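You operate a simulated robot arm through the tools that you are given. There is no shell and no other tool.

Carry out the task below with a simulated robot arm. There is one attempt and no reset: what you move stays moved.

Task
Brush the dust out of the black power supply's vents.
Fine: power off and terminal cover shut first; power on and reset once the vents are clean; red brush back in its place.

It is judged by the outcome, as a careful person would: the job done as asked, and still so three seconds after it is handed in. It fails if anything else is knocked over, pushed out of place, dropped, spilled or broken. A push-on lid holds only when it is set on centred and level and pressed home; a screw cap is set on level and turned clockwise until tight.

Robot
A 6-joint arm with a two-finger parallel gripper, fixed in place. Base frame: the origin is at the foot of the arm, x ahead of it, y to its left, z up. Lengths are in mm, angles in rad, forces in N, time in s.
With the tool pointing down near the work surface it reaches from about 340 to 760 mm from the base axis. Its first joint turns from -1.152 to 1.152 rad. Payload 2.45 kg.
The TCP is the grasp point between the finger pads, 24 mm short of the fingertips. In the tool frame z runs along the fingers and y along their closing line. Largest opening 68 mm; finger width 17, thickness 10; the body of the gripper, 40 by 70 mm, starts 41 mm behind the TCP.
Orientation is that of the tool frame in the base frame, as a unit quaternion [x, y, z, w]. With the fingers straight down and closing along the base's y, the tool's x points along the base's -x, its y along +y and its z along -z.

Tools
- The arm moves only by the tool send_rows. Its argument "plan" is a list of rows, each a list of 3 entries, a list of its own where there are three numbers: the shift along the tool's x, y, z in units of 25 mm (1.0 is 25 mm), then the turn, a rotation vector about the tool's x, y, z in units of 8 degrees (1.0 is 8 degrees), then the opening, from 0 (shut) to 1 (fully open). In form: [[[dx, dy, dz], [rx, ry, rz], gripper], ...]. A call has 1 to 20 rows; each row shifts and turns the commanded pose from where the row before left it, along the tool's axes as they then stand. A call with a number of a shift or a turn outside -1 to 1 is refused whole. A row lasts 0.2 s, in which the tool goes at most 50 mm and 0.15 rad; a call with a longer step from one row to the next is refused whole, and so is a gripper value outside its range. A pose out of reach is approached as far as the arm can. The call stops where the force on the tool passes 50 N (or 10 N more than at its start, if that is more) or the arm is blocked; 0.2 s more then pass. The fingers move at their own pace (about 108 mm/s each) and stop on an object; they squeeze with about 36 N. The grip force told is the motor's: it shows also when the fingers shut on nothing. Time passes only in rows, and 0.2 s behind the last, so rows that do not move let the fingers close. It gives the time, the measured TCP pose, the force on the tool (base axes), the opening and the grip force at its end, in the units of the frame above (readings bear some noise), with the torque about the TCP (base axes, N m) and any sound that the robot's microphone picked up.
- Cameras (640 x 400 px; columns grow to the right, rows downward): "scene" is fixed at [166.3, 417.3, 1456.8]; the picture's right is [-0.75, -0.66, 0.00], its down [-0.43, 0.48, -0.77] and it looks along [0.51, -0.57, -0.64] (base axes); focal length 334 px, centre (320, 200). "wrist" rides on the gripper at [84, 11, -75] in the tool frame; the picture's right is [-0.13, 0.99, 0.00], its down [-0.60, -0.08, -0.79] and it looks along [-0.79, -0.10, 0.61] (tool axes); focal length 251 px, centre (320, 200). There is no depth. A picture from a camera that has moved, and an enlarged one, comes with that camera's place and axes in the base frame and with its lens.
- grab_frame(camera): a new picture of that camera. The clock stands still meanwhile.
- close_up(camera, box): a new picture of the part [left, top, right, bottom] of that camera's present view, enlarged. The clock stands still meanwhile.
- finish_job(): hands the job in; it is judged then, once.

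Nothing tells you positions but the pictures and the camera data. Unless the task says otherwise, let go and move clear before handing in.

The tools are called after "Request:" by a JSON object that holds its "fn" and its "kwargs". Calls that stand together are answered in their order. send_rows: Moves the arm, as the interface text tells. Its arguments: {"type":"object","properties":{"plan":{"type":"array"}},"required":["plan"]} The other tools are called the same way: grab_frame (camera) takes a picture; close_up (camera, box) takes an enlarged picture of a part of a camera's view; finish_job () hands the job in.

At the start:

```text
time_s: 0.0
eef_pos: [419.5, 117.2, 1199.4]
tool_rot: [0.001, 1.0, 0.0, 0.0]
contact_force: [-0.6, 0.0, 0.7]
wrist_torque: [0.0, -0.03, 0.02]
opening: 67.8
finger_force: 0.1
```

scene: 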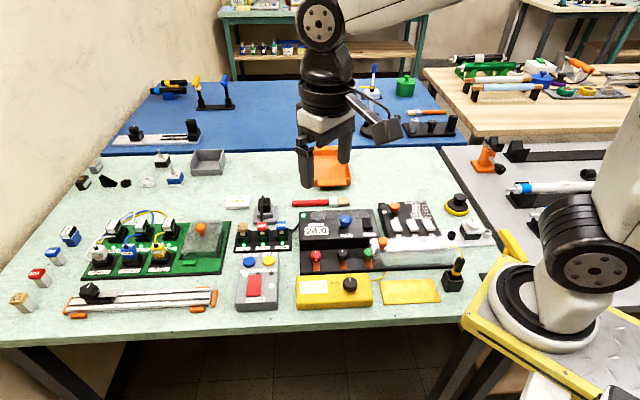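
wrist: 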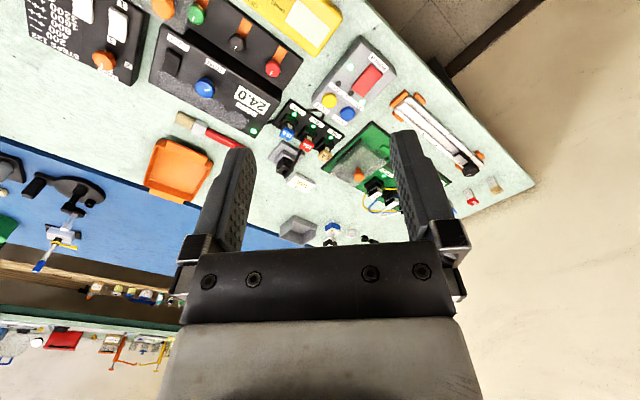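

I see a bench with a black power supply (24.0 display), a red brush behind it, and several other devices. I'll take enlarged pictures before moving anything.

Request:
{"fn": "close_up", "kwargs": {"camera": "scene", "box": [280, 180, 480, 305]}}

Request:
{"fn": "close_up", "kwargs": {"camera": "scene", "box": [290, 195, 390, 275]}}

Request:
{"fn": "close_up", "kwargs": {"camera": "wrist", "box": [130, 0, 330, 180]}}

Request:
{"fn": "close_up", "kwargs": {"camera": "wrist", "box": [0, 0, 200, 125]}}

```text
3.20 times, centred on (380, 242) of scene
camera zoom: at [166.3, 417.3, 1456.8], right [-0.75, -0.66, 0.0], down [-0.43, 0.48, -0.77], along [0.51, -0.57, -0.64], focal length 1069 px, centre (128, 64)
```

zoom: 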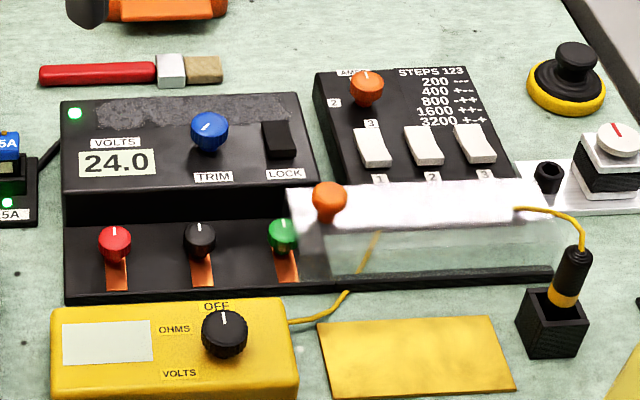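

```text
5.00 times, centred on (340, 235) of scene
camera zoom: at [166.3, 417.3, 1456.8], right [-0.75, -0.66, 0.0], down [-0.43, 0.48, -0.77], along [0.51, -0.57, -0.64], focal length 1670 px, centre (220, 25)
```

zoom: 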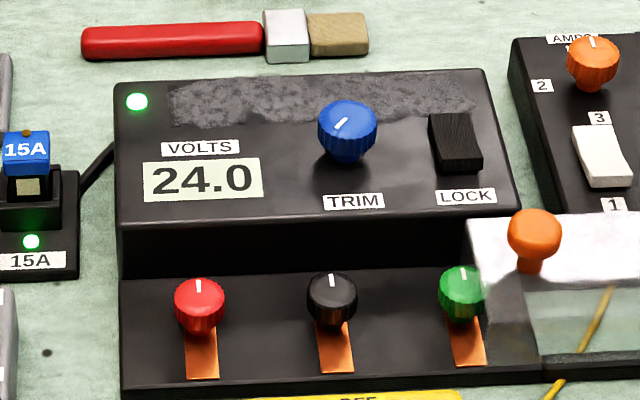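

```text
2.22 times, centred on (230, 90) of wrist
camera zoom: at [336.5, 129.7, 1275.6], right [0.13, 0.99, 0.0], down [0.6, -0.08, 0.79], along [0.79, -0.1, -0.61], focal length 559 px, centre (520, 444)
```

zoom: 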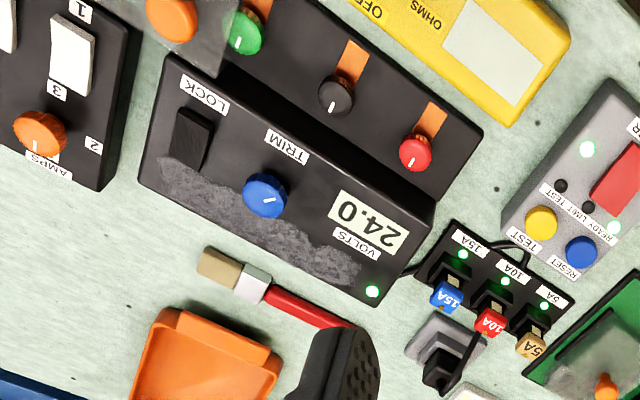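

```text
3.20 times, centred on (100, 62) of wrist
camera zoom: at [336.5, 129.7, 1275.6], right [0.13, 0.99, 0.0], down [0.6, -0.08, 0.79], along [0.79, -0.1, -0.61], focal length 805 px, centre (1024, 640)
```

zoom: 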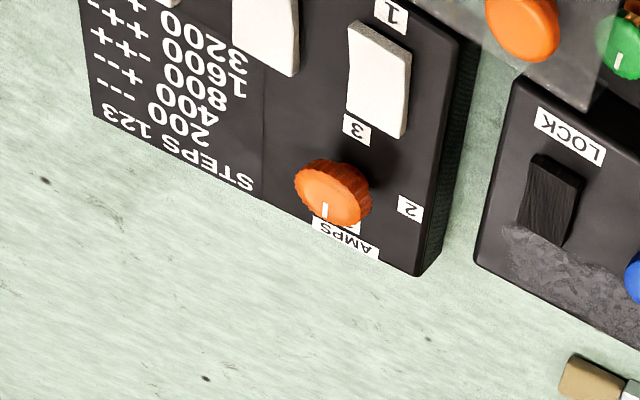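

The supply's dusty vents are along its back edge, its terminals are uncovered, and the cover seems to slide from the right. I need to read the labels on the grey box with the red switch and the fuse block, and trace the cables.

Request:
{"fn": "close_up", "kwargs": {"camera": "scene", "box": [225, 190, 305, 315]}}

Request:
{"fn": "close_up", "kwargs": {"camera": "wrist", "box": [270, 30, 400, 190]}}

Request:
{"fn": "close_up", "kwargs": {"camera": "scene", "box": [225, 245, 305, 315]}}

Request:
{"fn": "close_up", "kwargs": {"camera": "scene", "box": [60, 180, 240, 320]}}

Request:
{"fn": "close_up", "kwargs": {"camera": "scene", "box": [280, 130, 400, 220]}}

Request:
{"fn": "close_up", "kwargs": {"camera": "scene", "box": [370, 190, 490, 280]}}

```text
3.20 times, centred on (265, 252) of scene
camera zoom: at [166.3, 417.3, 1456.8], right [-0.75, -0.66, 0.0], down [-0.43, 0.48, -0.77], along [0.51, -0.57, -0.64], focal length 1069 px, centre (496, 32)
```

zoom: 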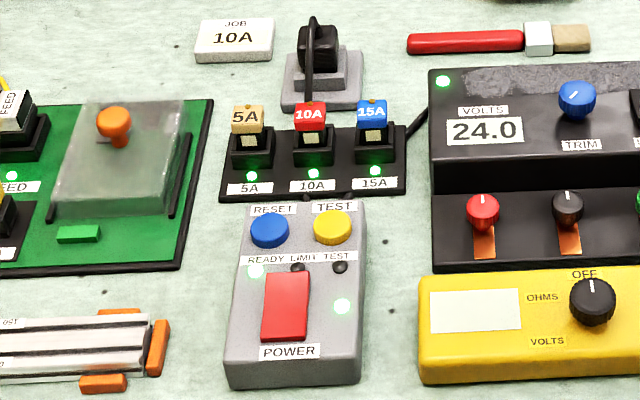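

```text
2.50 times, centred on (335, 110) of wrist
camera zoom: at [336.5, 129.7, 1275.6], right [0.13, 0.99, 0.0], down [0.6, -0.08, 0.79], along [0.79, -0.1, -0.61], focal length 629 px, centre (282, 425)
```

zoom: 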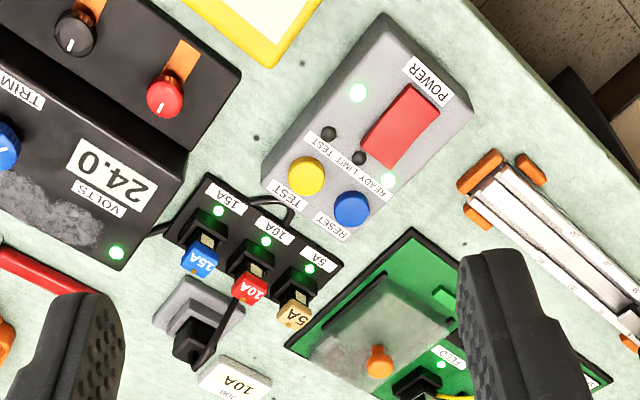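

```text
5.71 times, centred on (265, 280) of scene
camera zoom: at [166.3, 417.3, 1456.8], right [-0.75, -0.66, 0.0], down [-0.43, 0.48, -0.77], along [0.51, -0.57, -0.64], focal length 1908 px, centre (634, -257)
```

zoom: 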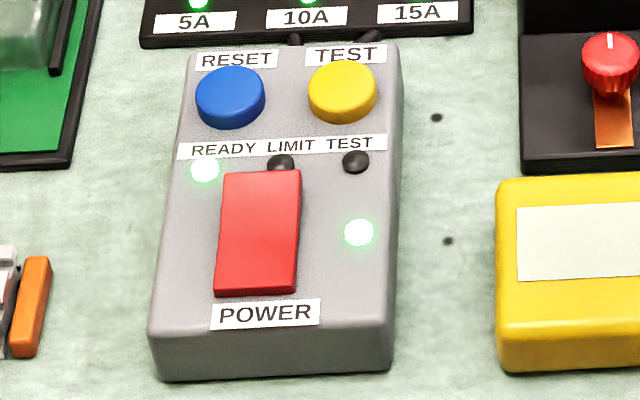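

```text
2.86 times, centred on (150, 250) of scene
camera zoom: at [166.3, 417.3, 1456.8], right [-0.75, -0.66, 0.0], down [-0.43, 0.48, -0.77], along [0.51, -0.57, -0.64], focal length 954 px, centre (806, 57)
```

zoom: 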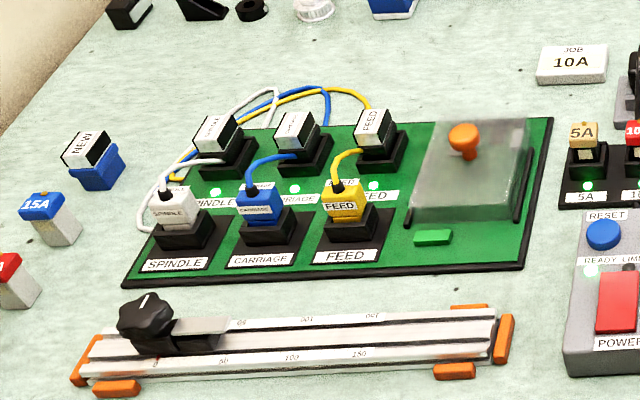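

```text
4.44 times, centred on (340, 175) of scene
camera zoom: at [166.3, 417.3, 1456.8], right [-0.75, -0.66, 0.0], down [-0.43, 0.48, -0.77], along [0.51, -0.57, -0.64], focal length 1484 px, centre (231, 311)
```

zoom: 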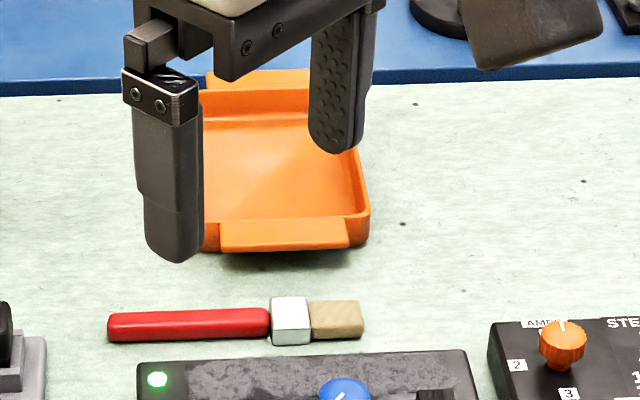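

```text
4.44 times, centred on (430, 235) of scene
camera zoom: at [166.3, 417.3, 1456.8], right [-0.75, -0.66, 0.0], down [-0.43, 0.48, -0.77], along [0.51, -0.57, -0.64], focal length 1484 px, centre (-169, 44)
```

zoom: 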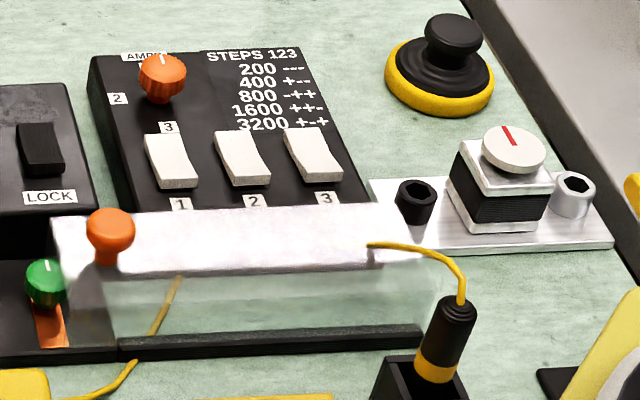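

The POWER rocker (red) and RESET button (blue) are on the grey box that feeds the supply. I put the bench at z≈820 and the grey box at roughly (560, 180). I'll hover near the box for a closer look.

Request:
{"fn": "send_rows", "kwargs": {"plan": [[[-0.3, 0.2, 0.9], [0, 0, 0], 0], [[-0.3, 0.2, 0.9], [0, 0, 0], 0], [[-0.3, 0.2, 0.9], [0, 0, 0], 0], [[-0.3, 0.2, 0.9], [0, 0, 0], 0], [[-0.3, 0.2, 0.9], [0, 0, 0], 0], [[-0.3, 0.2, 0.9], [0, 0, 0], 0], [[-0.3, 0.2, 0.9], [0, 0, 0], 0], [[-0.3, 0.2, 0.7], [0, 0, 0], 0], [[-0.3, 0.2, 0.5], [0, 0, 0], 0]]}}

Request:
{"fn": "grab_frame", "kwargs": {"camera": "wrist"}}

Request:
{"fn": "grab_frame", "kwargs": {"camera": "scene"}}

```text
time_s: 2.0
eef_pos: [487.1, 162.8, 1012.6]
tool_rot: [0.0, 1.0, 0.001, -0.001]
contact_force: [-0.1, -0.8, -0.1]
wrist_torque: [0.02, 0.01, 0.02]
opening: 0.2
finger_force: 23.4
```

```text
taken
camera wrist: at [403.8, 175.4, 1087.7], right [0.13, 0.99, 0.0], down [0.6, -0.08, 0.79], along [0.79, -0.1, -0.61], focal length 251 px, centre (320, 200)
```

wrist: 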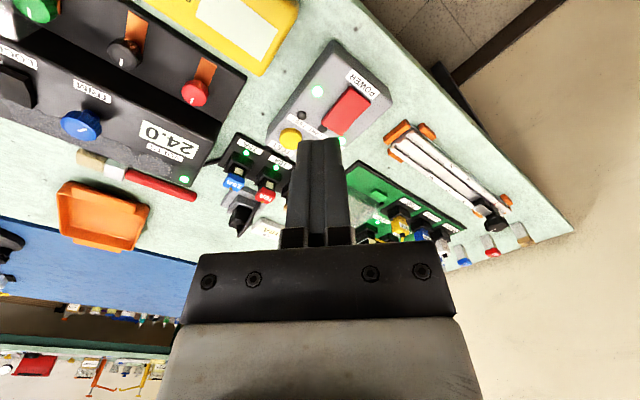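

```text
taken
```

scene: 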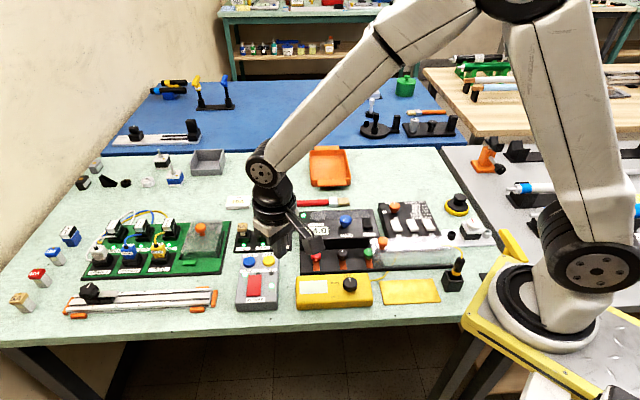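

The gripper hovers behind the grey box with the fingers shut. I'll enlarge the box to see which way the rocker leans.

Request:
{"fn": "close_up", "kwargs": {"camera": "wrist", "box": [255, 30, 415, 150]}}

Request:
{"fn": "close_up", "kwargs": {"camera": "wrist", "box": [0, 0, 260, 230]}}

Request:
{"fn": "close_up", "kwargs": {"camera": "scene", "box": [230, 245, 290, 315]}}

```text
3.33 times, centred on (335, 90) of wrist
camera zoom: at [403.8, 175.4, 1087.7], right [0.13, 0.99, 0.0], down [0.6, -0.08, 0.79], along [0.79, -0.1, -0.61], focal length 838 px, centre (270, 567)
```

zoom: 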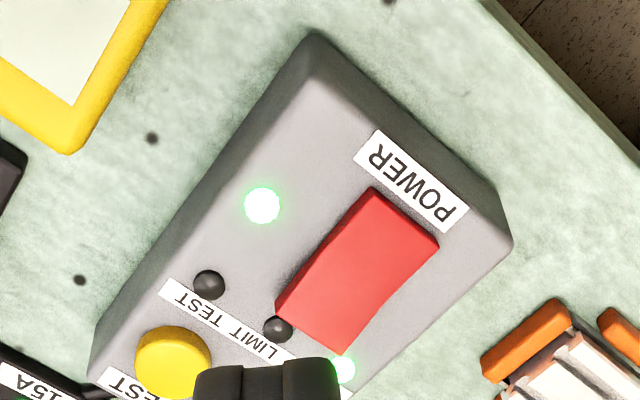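

```text
1.74 times, centred on (130, 115) of wrist
camera zoom: at [403.8, 175.4, 1087.7], right [0.13, 0.99, 0.0], down [0.6, -0.08, 0.79], along [0.79, -0.1, -0.61], focal length 437 px, centre (650, 348)
```

zoom: 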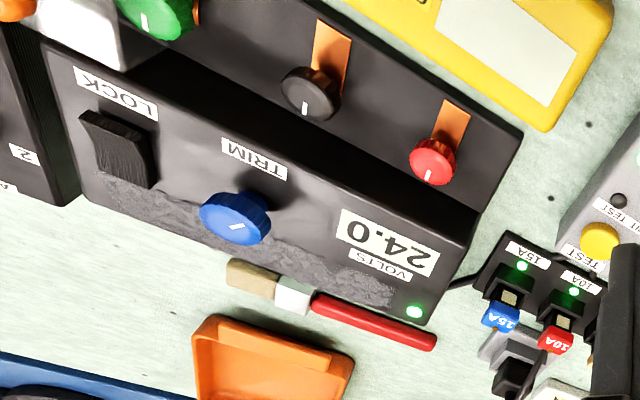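

```text
5.71 times, centred on (260, 280) of scene
camera zoom: at [166.3, 417.3, 1456.8], right [-0.75, -0.66, 0.0], down [-0.43, 0.48, -0.77], along [0.51, -0.57, -0.64], focal length 1908 px, centre (663, -257)
```

zoom: 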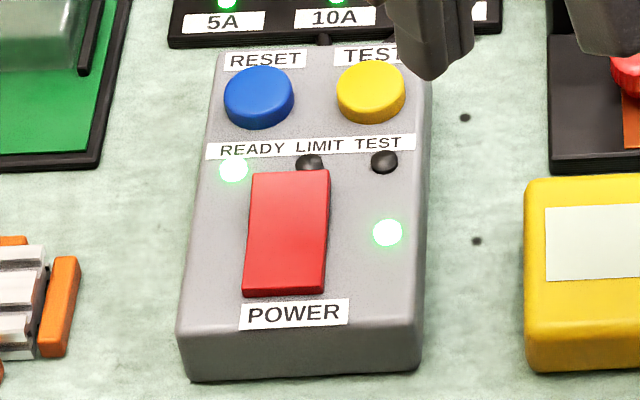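

I take the rocker's top to be about (576, 183, 830), with the devices turned about 45° to the base axes. I'll move lower and off to the side so the fingers don't block the view of the rocker's tilt.

Request:
{"fn": "send_rows", "kwargs": {"plan": [[[0, -0.5, 0.8], [0, 0, 0], 0], [[0, -0.5, 0.8], [0, 0, 0], 0], [[0, -0.5, 0.8], [0, 0, 0], 0], [[0, -0.5, 0.8], [0, 0, 0], 0], [[0, -0.4, 0.4], [0, 0, 0], 0]]}}

Request:
{"fn": "grab_frame", "kwargs": {"camera": "wrist"}}

```text
time_s: 3.2
eef_pos: [485.5, 103.5, 923.5]
tool_rot: [0.0, 1.0, 0.0, 0.0]
contact_force: [0.5, -0.8, 0.0]
wrist_torque: [-0.01, -0.01, -0.02]
opening: 0.2
finger_force: 22.9
```

```text
taken
camera wrist: at [403.7, 114.7, 997.8], right [0.13, 0.99, 0.0], down [0.6, -0.08, 0.79], along [0.79, -0.1, -0.61], focal length 251 px, centre (320, 200)
```

wrist: 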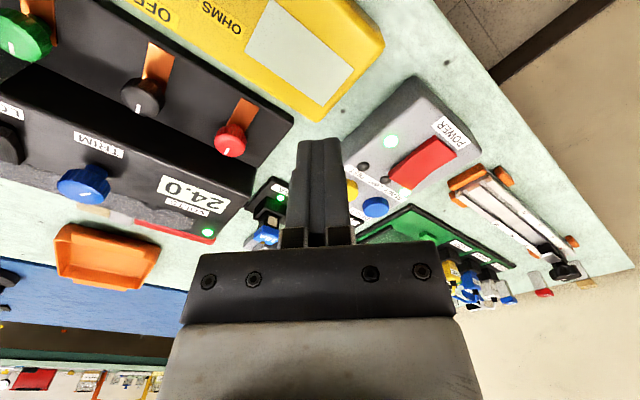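

Request:
{"fn": "close_up", "kwargs": {"camera": "wrist", "box": [340, 80, 490, 220]}}

Request:
{"fn": "close_up", "kwargs": {"camera": "wrist", "box": [0, 0, 320, 240]}}

```text
2.86 times, centred on (415, 150) of wrist
camera zoom: at [403.7, 114.7, 997.8], right [0.13, 0.99, 0.0], down [0.6, -0.08, 0.79], along [0.79, -0.1, -0.61], focal length 718 px, centre (49, 343)
```

zoom: 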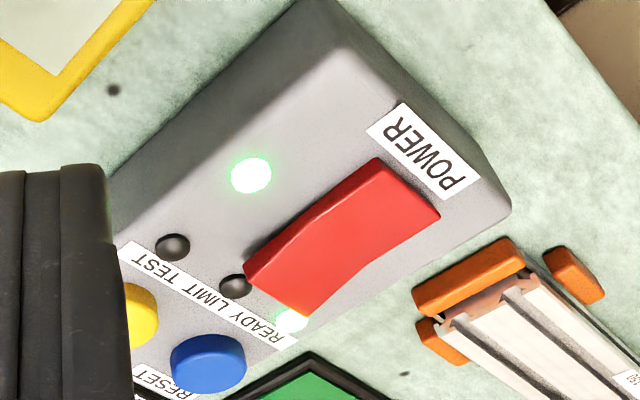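

```text
1.67 times, centred on (160, 120) of wrist
camera zoom: at [403.7, 114.7, 997.8], right [0.13, 0.99, 0.0], down [0.6, -0.08, 0.79], along [0.79, -0.1, -0.61], focal length 419 px, centre (587, 333)
```

zoom: 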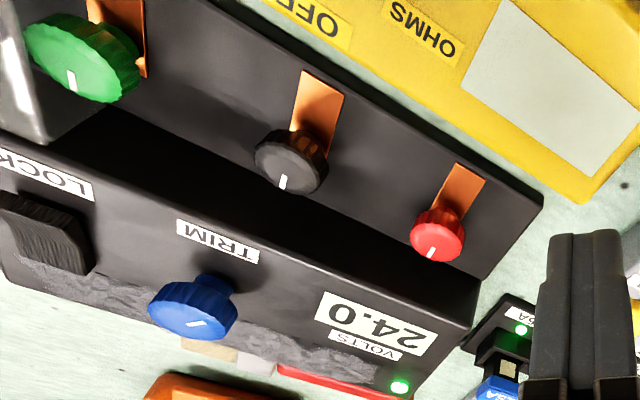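

The rocker's back end (LED side) is raised, at about (583, 164, 847), and the front end is down, so pressing the back end should switch it off. I'll move above that end and turn the tool to line up with the devices.

Request:
{"fn": "send_rows", "kwargs": {"plan": [[[-0.895, 0.695, 0], [0, 0, 0], 0], [[-0.895, 0.695, 0], [0, 0, 0], 0], [[-0.895, 0.695, 0], [0, 0, 0], 0], [[-0.895, 0.695, 0], [0, 0, 0], 0], [[0, 0, 0], [0, 0, -0.86], 0], [[0, 0, 0], [0, 0, -0.86], 0], [[0, 0, 0], [0, 0, -0.86], 0], [[0, 0, 0], [0, 0, -0.86], 0], [[0, 0, 0], [0, 0, -0.86], 0], [[0, 0, 0], [0, 0, -0.86], 0], [[0, 0, 0], [0, 0, 0], 0]]}}

Request:
{"fn": "grab_frame", "kwargs": {"camera": "wrist"}}

Request:
{"fn": "close_up", "kwargs": {"camera": "scene", "box": [200, 200, 320, 320]}}

```text
time_s: 5.6
eef_pos: [576.7, 171.6, 922.8]
tool_rot: [-0.354, 0.935, 0.0, -0.001]
contact_force: [-0.3, 0.5, -0.1]
wrist_torque: [0.04, 0.01, -0.03]
opening: 0.4
finger_force: 23.7
```

```text
taken
camera wrist: at [507.2, 126.1, 998.2], right [-0.56, 0.83, 0.0], down [0.51, 0.34, 0.79], along [0.66, 0.44, -0.61], focal length 251 px, centre (320, 200)
```

wrist: 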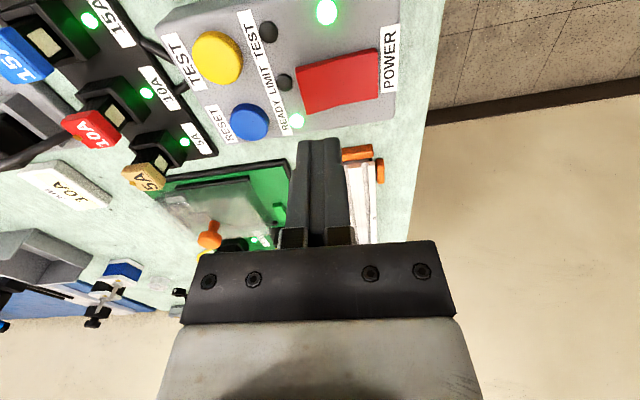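

```text
3.33 times, centred on (260, 260) of scene
camera zoom: at [166.3, 417.3, 1456.8], right [-0.75, -0.66, 0.0], down [-0.43, 0.48, -0.77], along [0.51, -0.57, -0.64], focal length 1113 px, centre (520, 0)
```

zoom: 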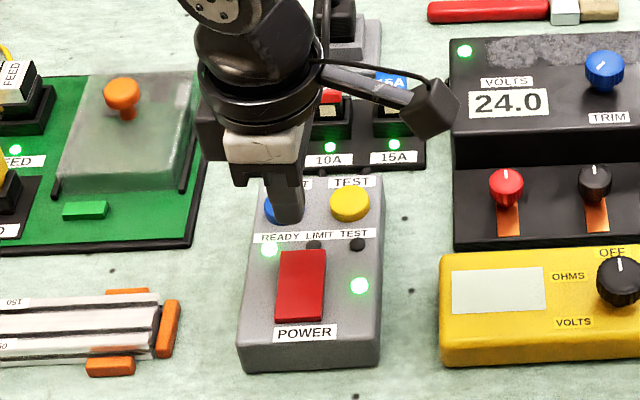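

The fingertips are over the rocker's back half, about 10 mm in from its edge. I'll lower them to just above it and then press in small steps.

Request:
{"fn": "send_rows", "kwargs": {"plan": [[[0, 0, 0.8], [0, 0, 0], 0], [[0, 0, 0.8], [0, 0, 0], 0], [[0, 0, 0.3], [0, 0, 0], 0], [[0, 0, 0.1], [0, 0, 0], 0], [[0, 0, 0.1], [0, 0, 0], 0]]}}

Request:
{"fn": "close_up", "kwargs": {"camera": "scene", "box": [220, 230, 310, 320]}}

```text
time_s: 6.8
eef_pos: [577.5, 171.8, 870.6]
tool_rot: [-0.352, 0.936, -0.001, 0.0]
contact_force: [-1.4, 0.0, 1.7]
wrist_torque: [-0.04, 0.01, -0.01]
opening: 0.0
finger_force: 23.8
```

```text
4.44 times, centred on (265, 275) of scene
camera zoom: at [166.2, 417.3, 1456.8], right [-0.75, -0.66, 0.0], down [-0.43, 0.48, -0.77], along [0.51, -0.57, -0.64], focal length 1484 px, centre (564, -133)
```

zoom: 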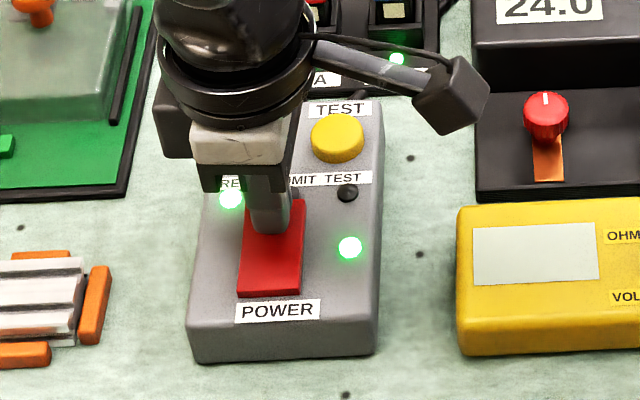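

The tips are at or just above the rocker. I'll press a few millimetres further.

Request:
{"fn": "send_rows", "kwargs": {"plan": [[[0, 0, 0.1], [0, 0, 0], 0], [[0, 0, 0.1], [0, 0, 0], 0], [[0, 0, 0.1], [0, 0, 0], 0]]}}

Request:
{"fn": "close_up", "kwargs": {"camera": "scene", "box": [220, 230, 310, 320]}}

```text
time_s: 7.7
eef_pos: [576.5, 172.5, 868.1]
tool_rot: [-0.354, 0.935, 0.0, 0.0]
contact_force: [-6.7, -3.9, 11.4]
wrist_torque: [-0.05, 0.33, 0.05]
opening: 0.2
finger_force: 23.7
stopped in row 3: the force on the tool passed its limit at 52 N (the readings are from after the stop); the commanded pose is now the measured one
```

```text
4.44 times, centred on (265, 275) of scene
camera zoom: at [165.8, 417.2, 1456.9], right [-0.75, -0.66, 0.0], down [-0.43, 0.48, -0.77], along [0.51, -0.57, -0.64], focal length 1484 px, centre (564, -133)
```

zoom: 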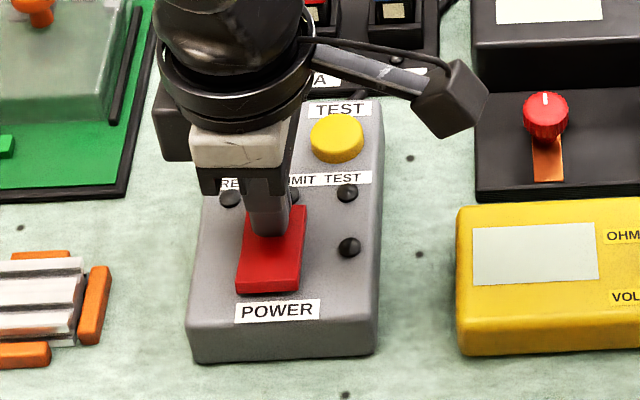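

The LEDs and display are dark, so the power is off. I'll back off, rise, and turn the tool so the fingers close along the cover's sliding direction, then go look at the terminal cover.

Request:
{"fn": "send_rows", "kwargs": {"plan": [[[0, 0, -0.5], [0, 0, 0], 0], [[0, 0, -1], [0, 0, 0], 0], [[0, 0, -1], [0, 0, 0], 0], [[0, 0, -1], [0, 0, 0], 0], [[0, 0, -1], [0, 0, 0], 0], [[0.96, -0.28, -0.1], [0, 0, 0], 0], [[0.96, -0.28, -0.1], [0, 0, 0], 0], [[0.96, -0.28, -0.1], [0, 0, 0], 0], [[0.96, -0.28, -0.1], [0, 0, 0], 0], [[0.96, -0.28, -0.1], [0, 0, 0], 0], [[0.96, -0.28, -0.1], [0, 0, 0], 0], [[0.96, -0.28, -0.1], [0, 0, 0], 0], [[0.96, -0.28, -0.1], [0, 0, 0], 0], [[0.96, -0.28, -0.1], [0, 0, 0], 0], [[0.96, -0.28, -0.1], [0, 0, 0], 0], [[0.96, -0.28, -0.1], [0, 0, 0], 0], [[0, 0, 0], [0, 0, 0.9], 0], [[0, 0, 0], [0, 0, 0.9], 0], [[0, 0, 0], [0, 0, 0.9], 0], [[0, 0, 0], [0, 0, 0.9], 0]]}}

Request:
{"fn": "close_up", "kwargs": {"camera": "scene", "box": [220, 200, 320, 320]}}

Request:
{"fn": "grab_frame", "kwargs": {"camera": "wrist"}}

```text
time_s: 11.9
eef_pos: [429.3, -59.0, 1006.9]
tool_rot: [-0.107, 0.994, 0.0, 0.001]
contact_force: [0.3, 0.3, -0.2]
wrist_torque: [-0.01, -0.01, 0.0]
opening: 0.1
finger_force: 23.9
```

```text
3.33 times, centred on (270, 260) of scene
camera zoom: at [166.3, 417.3, 1456.8], right [-0.75, -0.66, 0.0], down [-0.43, 0.48, -0.77], along [0.51, -0.57, -0.64], focal length 1113 px, centre (487, 0)
```

zoom: 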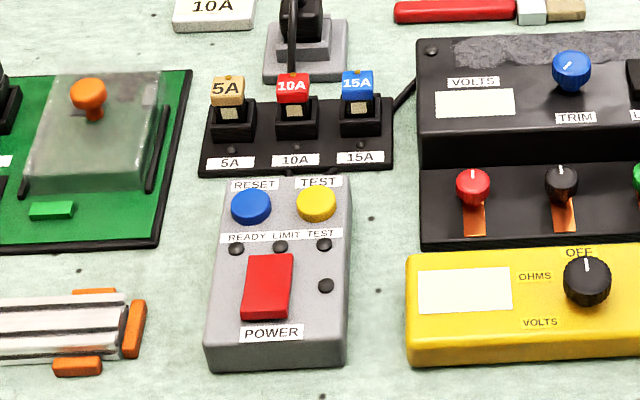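

```text
taken
camera wrist: at [346.4, -65.9, 1081.6], right [-0.09, 1.0, 0.0], down [0.61, 0.05, 0.79], along [0.79, 0.07, -0.61], focal length 251 px, centre (320, 200)
```

wrist: 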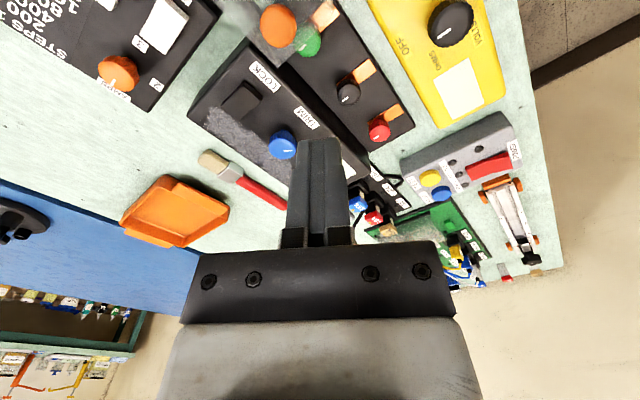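

Power stays off, with the rocker latched. I'll finish turning the tool and raise it a little to see the cover and its knob.

Request:
{"fn": "send_rows", "kwargs": {"plan": [[[0, 0, 0], [0, 0, 0.95], 0], [[0, 0, 0], [0, 0, 0.95], 0], [[0, 0, 0], [0, 0, 0.95], 0], [[0, 0, 0], [0, 0, 0.95], 0], [[0, 0, 0], [0, 0, 0.95], 0], [[0, 0, 0], [0, 0, 0.95], 0], [[0, 0, 0], [0, 0, 0.95], 0], [[0, 0, 0], [0, 0, 0.95], 0], [[0, 0, 0], [0, 0, 0], 0]]}}

Request:
{"fn": "grab_frame", "kwargs": {"camera": "wrist"}}

Request:
{"fn": "close_up", "kwargs": {"camera": "scene", "box": [280, 180, 480, 305]}}

```text
time_s: 13.9
eef_pos: [429.2, -60.6, 1006.5]
tool_rot: [0.409, 0.912, 0.001, 0.001]
contact_force: [-0.1, 0.3, -0.3]
wrist_torque: [-0.02, 0.0, 0.02]
opening: 0.2
finger_force: 23.7
```

```text
taken
camera wrist: at [383.2, 11.2, 1081.7], right [0.83, 0.56, 0.0], down [0.34, -0.5, 0.79], along [0.45, -0.66, -0.61], focal length 251 px, centre (320, 200)
```

wrist: 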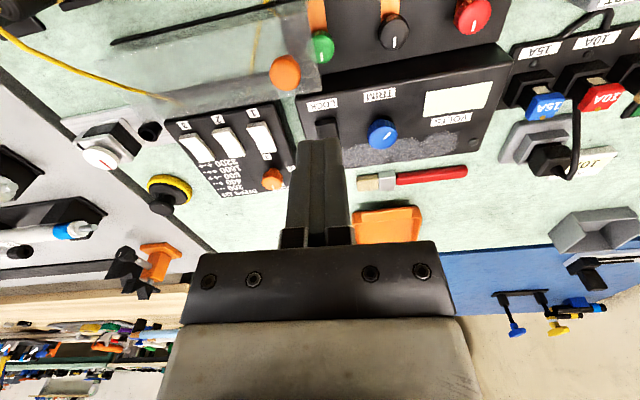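

```text
3.20 times, centred on (380, 242) of scene
camera zoom: at [166.3, 417.3, 1456.8], right [-0.75, -0.66, 0.0], down [-0.43, 0.48, -0.77], along [0.51, -0.57, -0.64], focal length 1069 px, centre (128, 64)
```

zoom: 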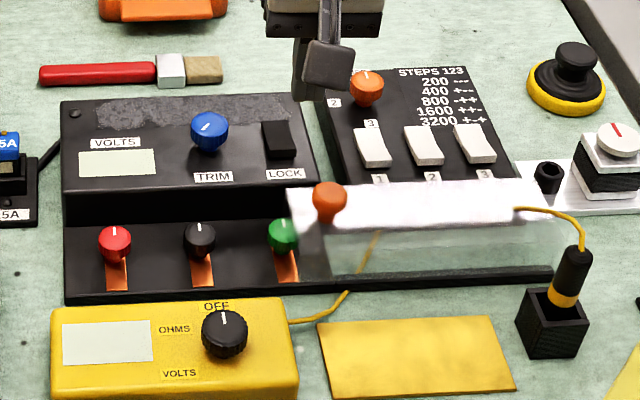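

The cover sits to the right of the terminals with its orange knob at the left end, and a yellow probe lead runs near it. I want to see how the lead passes the cover before I slide it.

Request:
{"fn": "close_up", "kwargs": {"camera": "wrist", "box": [0, 0, 320, 200]}}

Request:
{"fn": "close_up", "kwargs": {"camera": "wrist", "box": [240, 0, 400, 110]}}

Request:
{"fn": "close_up", "kwargs": {"camera": "scene", "box": [360, 225, 480, 300]}}

```text
2.00 times, centred on (160, 100) of wrist
camera zoom: at [383.2, 11.2, 1081.7], right [0.83, 0.56, 0.0], down [0.34, -0.5, 0.79], along [0.45, -0.66, -0.61], focal length 503 px, centre (640, 400)
```

zoom: 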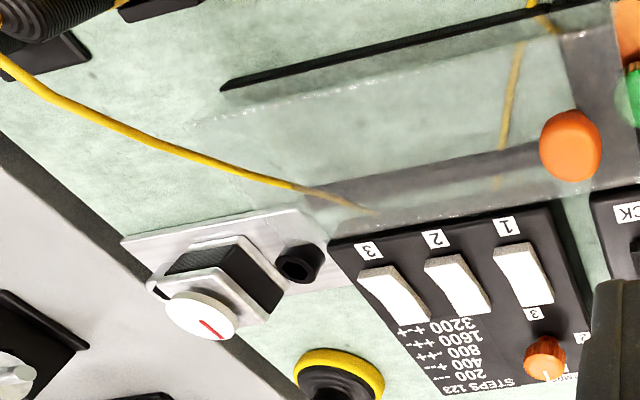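

```text
3.64 times, centred on (320, 55) of wrist
camera zoom: at [383.2, 11.2, 1081.7], right [0.83, 0.56, 0.0], down [0.34, -0.5, 0.79], along [0.45, -0.66, -0.61], focal length 914 px, centre (320, 727)
```

zoom: 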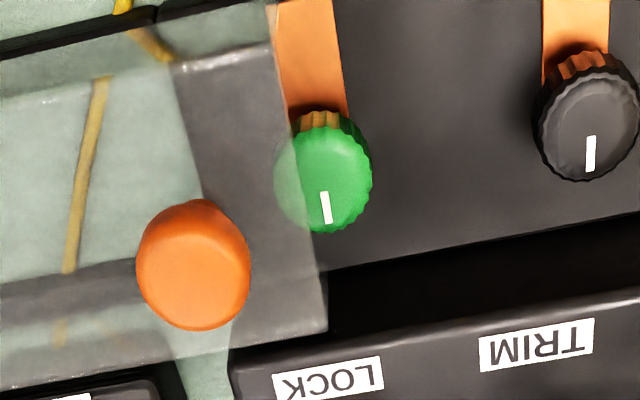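

```text
5.33 times, centred on (420, 262) of scene
camera zoom: at [166.3, 417.3, 1456.8], right [-0.75, -0.66, 0.0], down [-0.43, 0.48, -0.77], along [0.51, -0.57, -0.64], focal length 1781 px, centre (-213, -133)
```

zoom: 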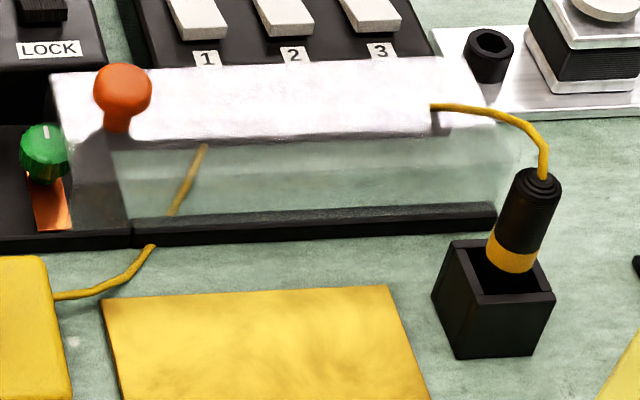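

The lead lies loose under the cover's track, and the cover runs on two rails towards the terminals. I put the orange knob at about (417, -91, 867), so I'll move above it with the fingers open and check alignment.

Request:
{"fn": "send_rows", "kwargs": {"plan": [[[-0.146, -0.293, 0.5], [0, 0, 0], 1], [[-0.146, -0.293, 0.8], [0, 0, 0], 1], [[-0.146, -0.293, 0.8], [0, 0, 0], 1], [[-0.146, -0.293, 0.8], [0, 0, 0], 1], [[0, 0, 0.3], [0, 0, 0], 1]]}}

Request:
{"fn": "grab_frame", "kwargs": {"camera": "wrist"}}

Request:
{"fn": "close_up", "kwargs": {"camera": "scene", "box": [320, 190, 440, 280]}}

```text
time_s: 15.1
eef_pos: [418.5, -90.3, 927.3]
tool_rot: [0.409, 0.913, 0.001, -0.001]
contact_force: [-0.5, -0.2, 0.3]
wrist_torque: [0.01, -0.01, 0.02]
opening: 68.1
finger_force: 0.0
```

```text
taken
camera wrist: at [370.8, -19.0, 1001.4], right [0.83, 0.56, 0.0], down [0.34, -0.5, 0.79], along [0.45, -0.66, -0.61], focal length 251 px, centre (320, 200)
```

wrist: 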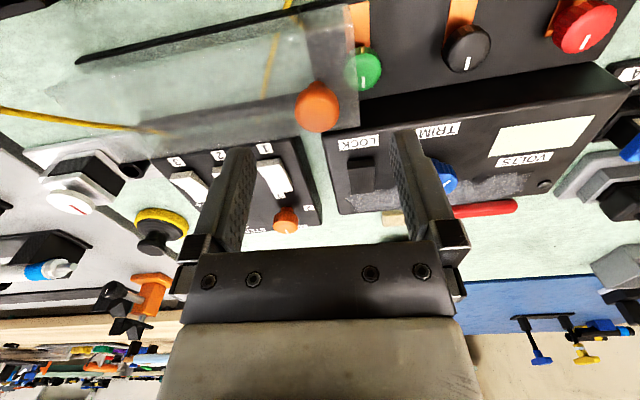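

```text
4.44 times, centred on (380, 235) of scene
camera zoom: at [166.3, 417.3, 1456.8], right [-0.75, -0.66, 0.0], down [-0.43, 0.48, -0.77], along [0.51, -0.57, -0.64], focal length 1484 px, centre (53, 44)
```

zoom: 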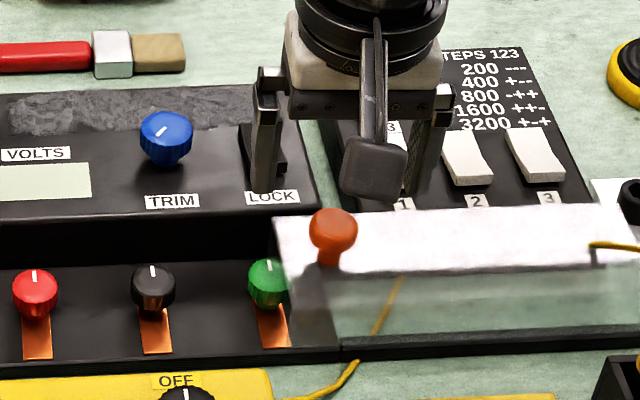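

The knob is centred between the open fingers, with its ball centre near z=864. I'll check the cover's top height so the fingertips clear it.

Request:
{"fn": "close_up", "kwargs": {"camera": "wrist", "box": [250, 0, 410, 150]}}

```text
2.67 times, centred on (330, 75) of wrist
camera zoom: at [370.8, -19.0, 1001.4], right [0.83, 0.56, 0.0], down [0.34, -0.5, 0.79], along [0.45, -0.66, -0.61], focal length 670 px, centre (293, 533)
```

zoom: 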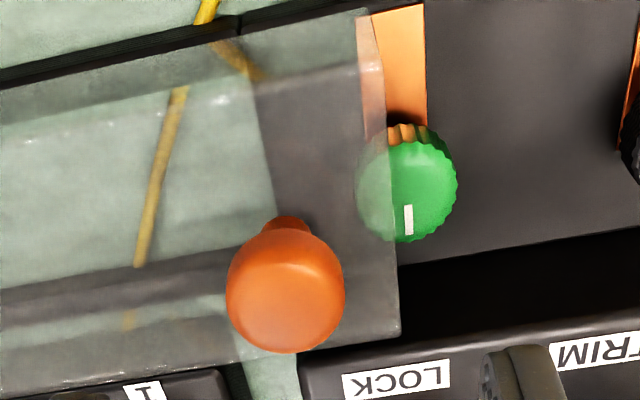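

The cover's top is at about z=847 and the knob's ball sits just above it. I'll lower the open fingers to TCP z≈875, which puts the tips at 851.

Request:
{"fn": "send_rows", "kwargs": {"plan": [[[0, -0.05, 0.8], [0, 0, 0], 1], [[0, 0, 0.8], [0, 0, 0], 1], [[0, 0, 0.48], [0, 0, 0], 1], [[0, 0, 0], [0, 0, 0], 1]]}}

Request:
{"fn": "grab_frame", "kwargs": {"camera": "wrist"}}

Request:
{"fn": "close_up", "kwargs": {"camera": "scene", "box": [320, 190, 440, 280]}}

```text
time_s: 16.1
eef_pos: [417.6, -90.3, 874.0]
tool_rot: [0.409, 0.913, 0.001, 0.001]
contact_force: [-0.3, 0.4, -1.2]
wrist_torque: [0.0, -0.01, -0.03]
opening: 68.1
finger_force: 0.1
```

```text
taken
camera wrist: at [370.4, -19.6, 949.5], right [0.83, 0.56, 0.0], down [0.34, -0.5, 0.79], along [0.45, -0.66, -0.61], focal length 251 px, centre (320, 200)
```

wrist: 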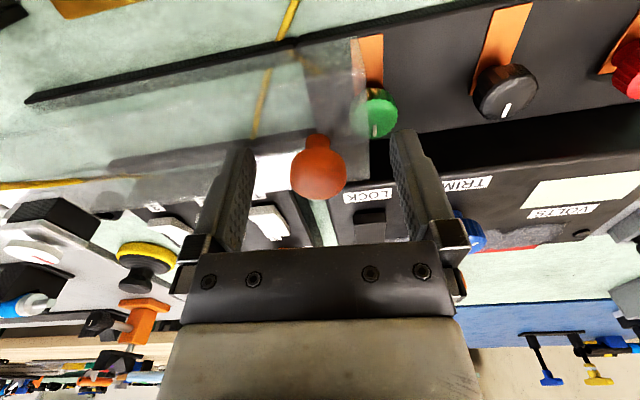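

```text
4.44 times, centred on (380, 235) of scene
camera zoom: at [166.3, 417.3, 1456.8], right [-0.75, -0.66, 0.0], down [-0.43, 0.48, -0.77], along [0.51, -0.57, -0.64], focal length 1484 px, centre (53, 44)
```

zoom: 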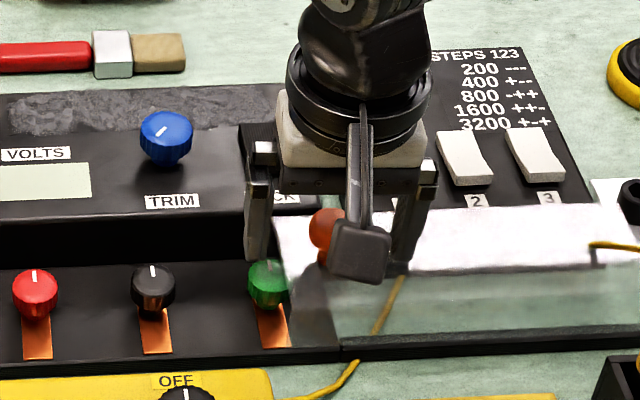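

The knob sits between the pads, so I'll close on it.

Request:
{"fn": "send_rows", "kwargs": {"plan": [[[0, 0, 0], [0, 0, 0], 0.6], [[0, 0, 0], [0, 0, 0], 0.3], [[0, 0, 0], [0, 0, 0], 0.2], [[0, 0, 0], [0, 0, 0], 0.2]]}}

```text
time_s: 17.1
eef_pos: [417.8, -90.8, 876.0]
tool_rot: [0.409, 0.913, 0.001, 0.001]
contact_force: [0.5, 0.3, -3.0]
wrist_torque: [-0.02, -0.04, -0.07]
opening: 24.7
finger_force: 40.4
```

I'm holding the knob with a 24.7 mm opening. I'll slide it gently along tool +y towards the terminals and watch the force.

Request:
{"fn": "send_rows", "kwargs": {"plan": [[[0, 0.2, 0], [0, 0, 0], 0.2], [[0, 0.4, 0], [0, 0, 0], 0.2], [[0, 0.4, 0], [0, 0, 0], 0.2]]}}

Request:
{"fn": "grab_frame", "kwargs": {"camera": "scene"}}

```text
time_s: 17.9
eef_pos: [435.0, -74.3, 875.9]
tool_rot: [0.409, 0.912, -0.001, -0.001]
contact_force: [-9.3, 7.9, 6.7]
wrist_torque: [-0.36, -0.38, -0.04]
opening: 24.9
finger_force: 40.3
```

```text
taken
```

scene: 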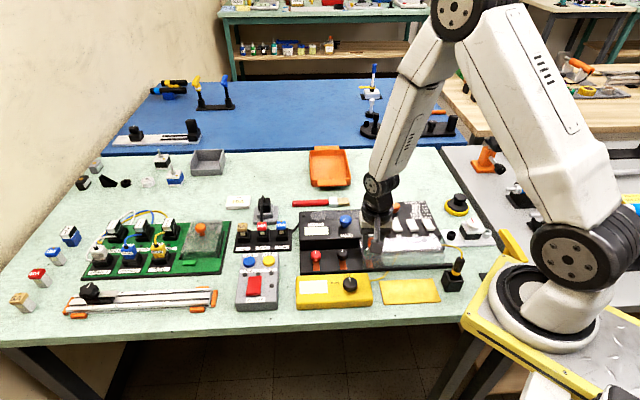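

The cover is sliding, with a side force of about 12 N that shows the rails are angled slightly from my direction. I'll correct the heading by about 2° and carry on.

Request:
{"fn": "send_rows", "kwargs": {"plan": [[[0.035, 0.3, 0], [0, 0, 0], 0.2], [[0.03, 0.4, 0], [0, 0, 0], 0.2], [[0.015, 0.4, 0], [0, 0, 0], 0.2], [[0.015, 0.4, 0], [0, 0, 0], 0.2]]}}

```text
time_s: 18.9
eef_pos: [461.2, -46.9, 875.6]
tool_rot: [0.409, 0.913, 0.0, -0.001]
contact_force: [-15.2, 15.0, 9.9]
wrist_torque: [-0.04, -0.03, -0.11]
opening: 24.6
finger_force: 41.1
```

The rails run at about 45° in the base frame, roughly 3.7° off my tool axis. I'll relieve the side load and continue on that heading.

Request:
{"fn": "send_rows", "kwargs": {"plan": [[[0.06, 0.1, 0], [0, 0, 0], 0.2], [[0.026, 0.4, 0], [0, 0, 0], 0.2], [[0.026, 0.4, 0], [0, 0, 0], 0.2], [[0.026, 0.4, 0], [0, 0, 0], 0.2]]}}

Request:
{"fn": "close_up", "kwargs": {"camera": "scene", "box": [280, 190, 440, 290]}}

```text
time_s: 19.9
eef_pos: [485.6, -23.1, 875.6]
tool_rot: [0.409, 0.912, 0.0, 0.001]
contact_force: [-1.0, 1.1, -10.8]
wrist_torque: [-0.08, -0.07, -0.1]
opening: 24.7
finger_force: 40.4
```

```text
4.00 times, centred on (360, 240) of scene
camera zoom: at [166.4, 417.3, 1456.7], right [-0.75, -0.66, 0.0], down [-0.43, 0.48, -0.77], along [0.51, -0.57, -0.64], focal length 1336 px, centre (160, 40)
```

zoom: 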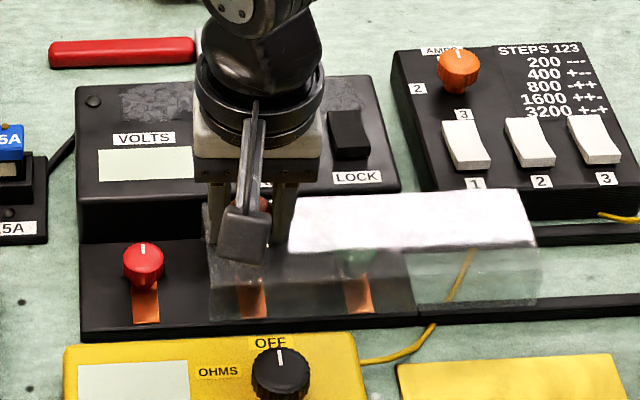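

The cover slides freely now and covers two of the three terminals. I'll continue about 60 mm.

Request:
{"fn": "send_rows", "kwargs": {"plan": [[[0.026, 0.4, 0], [0, 0, 0], 0.2], [[0.026, 0.4, 0], [0, 0, 0], 0.2], [[0.026, 0.4, 0], [0, 0, 0], 0.2], [[0.026, 0.4, 0], [0, 0, 0], 0.2], [[0.026, 0.4, 0], [0, 0, 0], 0.2]]}}

Request:
{"fn": "close_up", "kwargs": {"camera": "scene", "box": [280, 190, 440, 290]}}

```text
time_s: 21.1
eef_pos: [520.6, 12.4, 875.8]
tool_rot: [0.41, 0.912, 0.0, 0.002]
contact_force: [12.3, -11.7, -12.3]
wrist_torque: [0.08, 0.15, -0.01]
opening: 24.8
finger_force: 40.1
```

```text
4.00 times, centred on (360, 240) of scene
camera zoom: at [166.8, 417.0, 1456.8], right [-0.75, -0.66, 0.0], down [-0.43, 0.48, -0.77], along [0.51, -0.57, -0.64], focal length 1336 px, centre (160, 40)
```

zoom: 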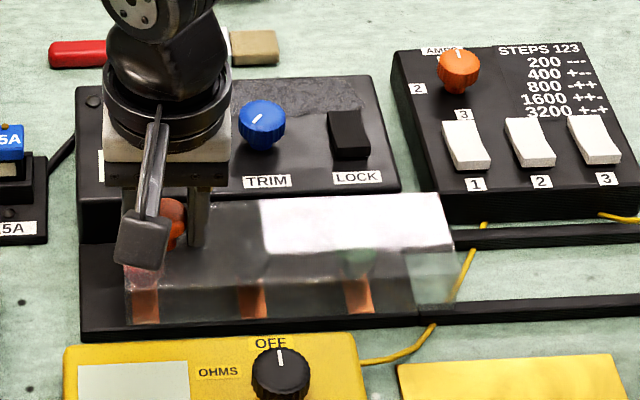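

There's about 27 mm left to the strip's left end. I'll relieve the side load and go slower to feel for the stop.

Request:
{"fn": "send_rows", "kwargs": {"plan": [[[-0.03, 0.1, 0], [0, 0, 0], 0.2], [[0.01, 0.25, 0], [0, 0, 0], 0.2], [[0.015, 0.25, 0], [0, 0, 0], 0.2], [[0.01, 0.15, 0], [0, 0, 0], 0.2]]}}

Request:
{"fn": "close_up", "kwargs": {"camera": "scene", "box": [280, 190, 440, 290]}}

```text
time_s: 22.1
eef_pos: [533.8, 25.0, 874.9]
tool_rot: [0.409, 0.913, 0.001, 0.0]
contact_force: [7.3, -7.7, -3.8]
wrist_torque: [0.14, 0.14, -0.05]
opening: 24.8
finger_force: 41.0
```

```text
4.00 times, centred on (360, 240) of scene
camera zoom: at [166.5, 417.1, 1456.8], right [-0.75, -0.66, 0.0], down [-0.43, 0.48, -0.77], along [0.51, -0.57, -0.64], focal length 1336 px, centre (160, 40)
```

zoom: 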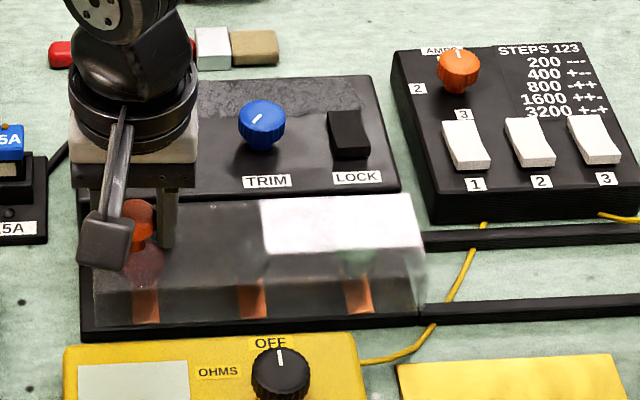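

Only a few millimetres remain before the cover lines up with the strip. I'll push in 2.5 mm steps until it meets the stop.

Request:
{"fn": "send_rows", "kwargs": {"plan": [[[-0.02, 0.1, 0], [0, 0, 0], 0.2], [[0.006, 0.1, 0], [0, 0, 0], 0.2], [[0.006, 0.1, 0], [0, 0, 0], 0.2]]}}

Request:
{"fn": "close_up", "kwargs": {"camera": "scene", "box": [280, 190, 440, 290]}}

```text
time_s: 22.9
eef_pos: [536.1, 29.9, 875.3]
tool_rot: [0.409, 0.913, 0.0, -0.001]
contact_force: [-10.0, -14.8, 13.1]
wrist_torque: [-0.4, -0.16, 0.02]
opening: 24.7
finger_force: 41.0
```

```text
4.00 times, centred on (360, 240) of scene
camera zoom: at [165.8, 417.0, 1456.9], right [-0.75, -0.66, 0.0], down [-0.43, 0.48, -0.77], along [0.51, -0.57, -0.64], focal length 1336 px, centre (160, 40)
```

zoom: 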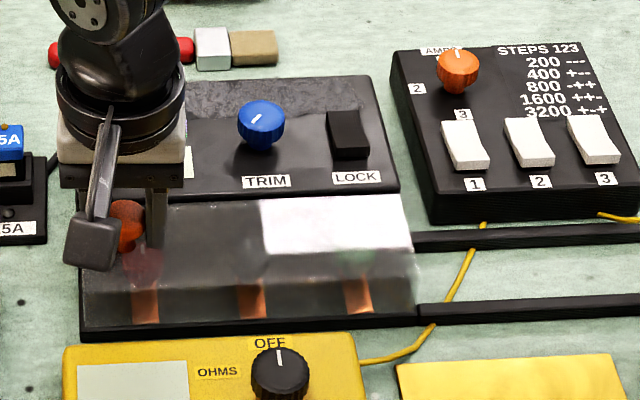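

The force along the slide has risen to about 17 N and the motion lagged, so it looks like the stop. I'll make one more small push to confirm.

Request:
{"fn": "send_rows", "kwargs": {"plan": [[[0, 0.06, 0], [0, 0, 0], 0.2], [[0, 0, 0], [0, 0, 0], 0.2]]}}

```text
time_s: 23.5
eef_pos: [536.5, 29.7, 874.2]
tool_rot: [0.41, 0.912, 0.0, -0.002]
contact_force: [-20.9, -30.2, 25.6]
wrist_torque: [-0.43, 0.16, 0.0]
opening: 24.8
finger_force: 40.2
```

The position didn't change while the force rose, so the cover is at its stop. I'll take off the load, open the fingers, and rise clear.

Request:
{"fn": "send_rows", "kwargs": {"plan": [[[0, -0.1, 0], [0, 0, 0], 0.2], [[0, 0, 0], [0, 0, 0], 0.2]]}}

```text
time_s: 24.1
eef_pos: [537.8, 28.6, 875.4]
tool_rot: [0.409, 0.913, 0.0, 0.0]
contact_force: [-13.7, -20.1, 13.7]
wrist_torque: [0.3, 0.5, -0.13]
opening: 24.7
finger_force: 41.0
```

Request:
{"fn": "send_rows", "kwargs": {"plan": [[[0, -0.06, 0], [0, 0, 0], 0.2], [[0, 0, 0], [0, 0, 0], 0.2]]}}

```text
time_s: 24.7
eef_pos: [536.5, 29.8, 875.1]
tool_rot: [0.408, 0.913, 0.001, 0.001]
contact_force: [-8.5, -5.7, 2.3]
wrist_torque: [0.19, 0.19, -0.07]
opening: 24.9
finger_force: 40.7
```

The load is down to about 10 N, so I'll open the fingers and rise.

Request:
{"fn": "send_rows", "kwargs": {"plan": [[[0, 0, 0], [0, 0, 0], 0.6], [[0, 0, 0], [0, 0, 0], 1], [[0, 0, 0], [0, 0, 0], 1], [[0, 0, -0.6], [0, 0, 0], 1], [[0, 0, -1], [0, 0, 0], 1], [[0, 0, -1], [0, 0, 0], 1], [[0, 0, -1], [0, 0, 0], 1], [[0, 0, -1], [0, 0, 0], 1]]}}

Request:
{"fn": "close_up", "kwargs": {"camera": "scene", "box": [280, 190, 440, 290]}}

Request:
{"fn": "grab_frame", "kwargs": {"camera": "wrist"}}

```text
time_s: 26.5
eef_pos: [537.2, 28.5, 990.0]
tool_rot: [0.409, 0.912, 0.0, 0.001]
contact_force: [-0.2, 0.5, -1.2]
wrist_torque: [-0.02, -0.02, 0.01]
opening: 68.1
finger_force: 0.0
```

```text
4.00 times, centred on (360, 240) of scene
camera zoom: at [166.2, 417.3, 1456.8], right [-0.75, -0.66, 0.0], down [-0.43, 0.48, -0.77], along [0.51, -0.57, -0.64], focal length 1336 px, centre (160, 40)
```

zoom: 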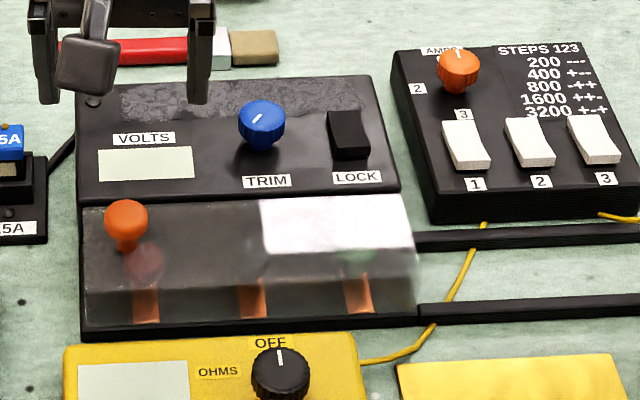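

```text
taken
camera wrist: at [490.1, 99.3, 1064.7], right [0.83, 0.56, 0.0], down [0.34, -0.5, 0.79], along [0.45, -0.66, -0.61], focal length 251 px, centre (320, 200)
```

wrist: 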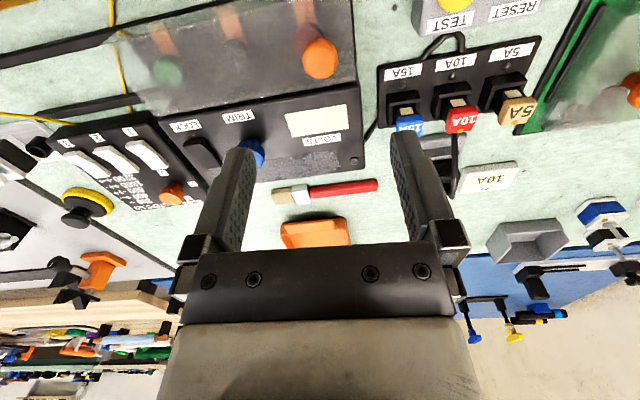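

The terminal cover is fully over the three terminals. Next I'll study the red brush and the dusty vents.

Request:
{"fn": "close_up", "kwargs": {"camera": "wrist", "box": [220, 80, 400, 220]}}

Request:
{"fn": "close_up", "kwargs": {"camera": "scene", "box": [280, 180, 400, 255]}}

```text
2.86 times, centred on (310, 150) of wrist
camera zoom: at [490.1, 99.3, 1064.7], right [0.83, 0.56, 0.0], down [0.34, -0.5, 0.79], along [0.45, -0.66, -0.61], focal length 718 px, centre (349, 343)
```

zoom: 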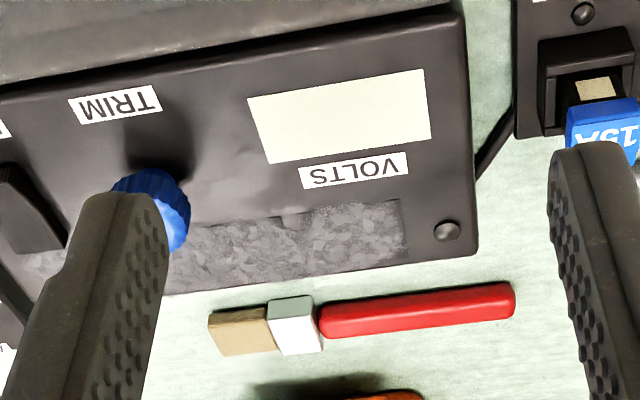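

```text
5.33 times, centred on (340, 218) of scene
camera zoom: at [166.2, 417.3, 1456.8], right [-0.75, -0.66, 0.0], down [-0.43, 0.48, -0.77], along [0.51, -0.57, -0.64], focal length 1781 px, centre (213, 107)
```

zoom: 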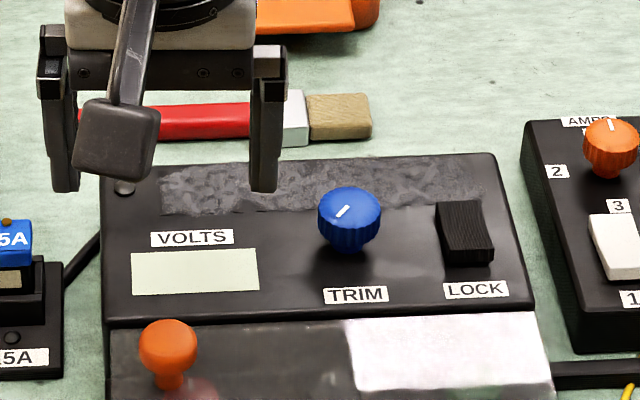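

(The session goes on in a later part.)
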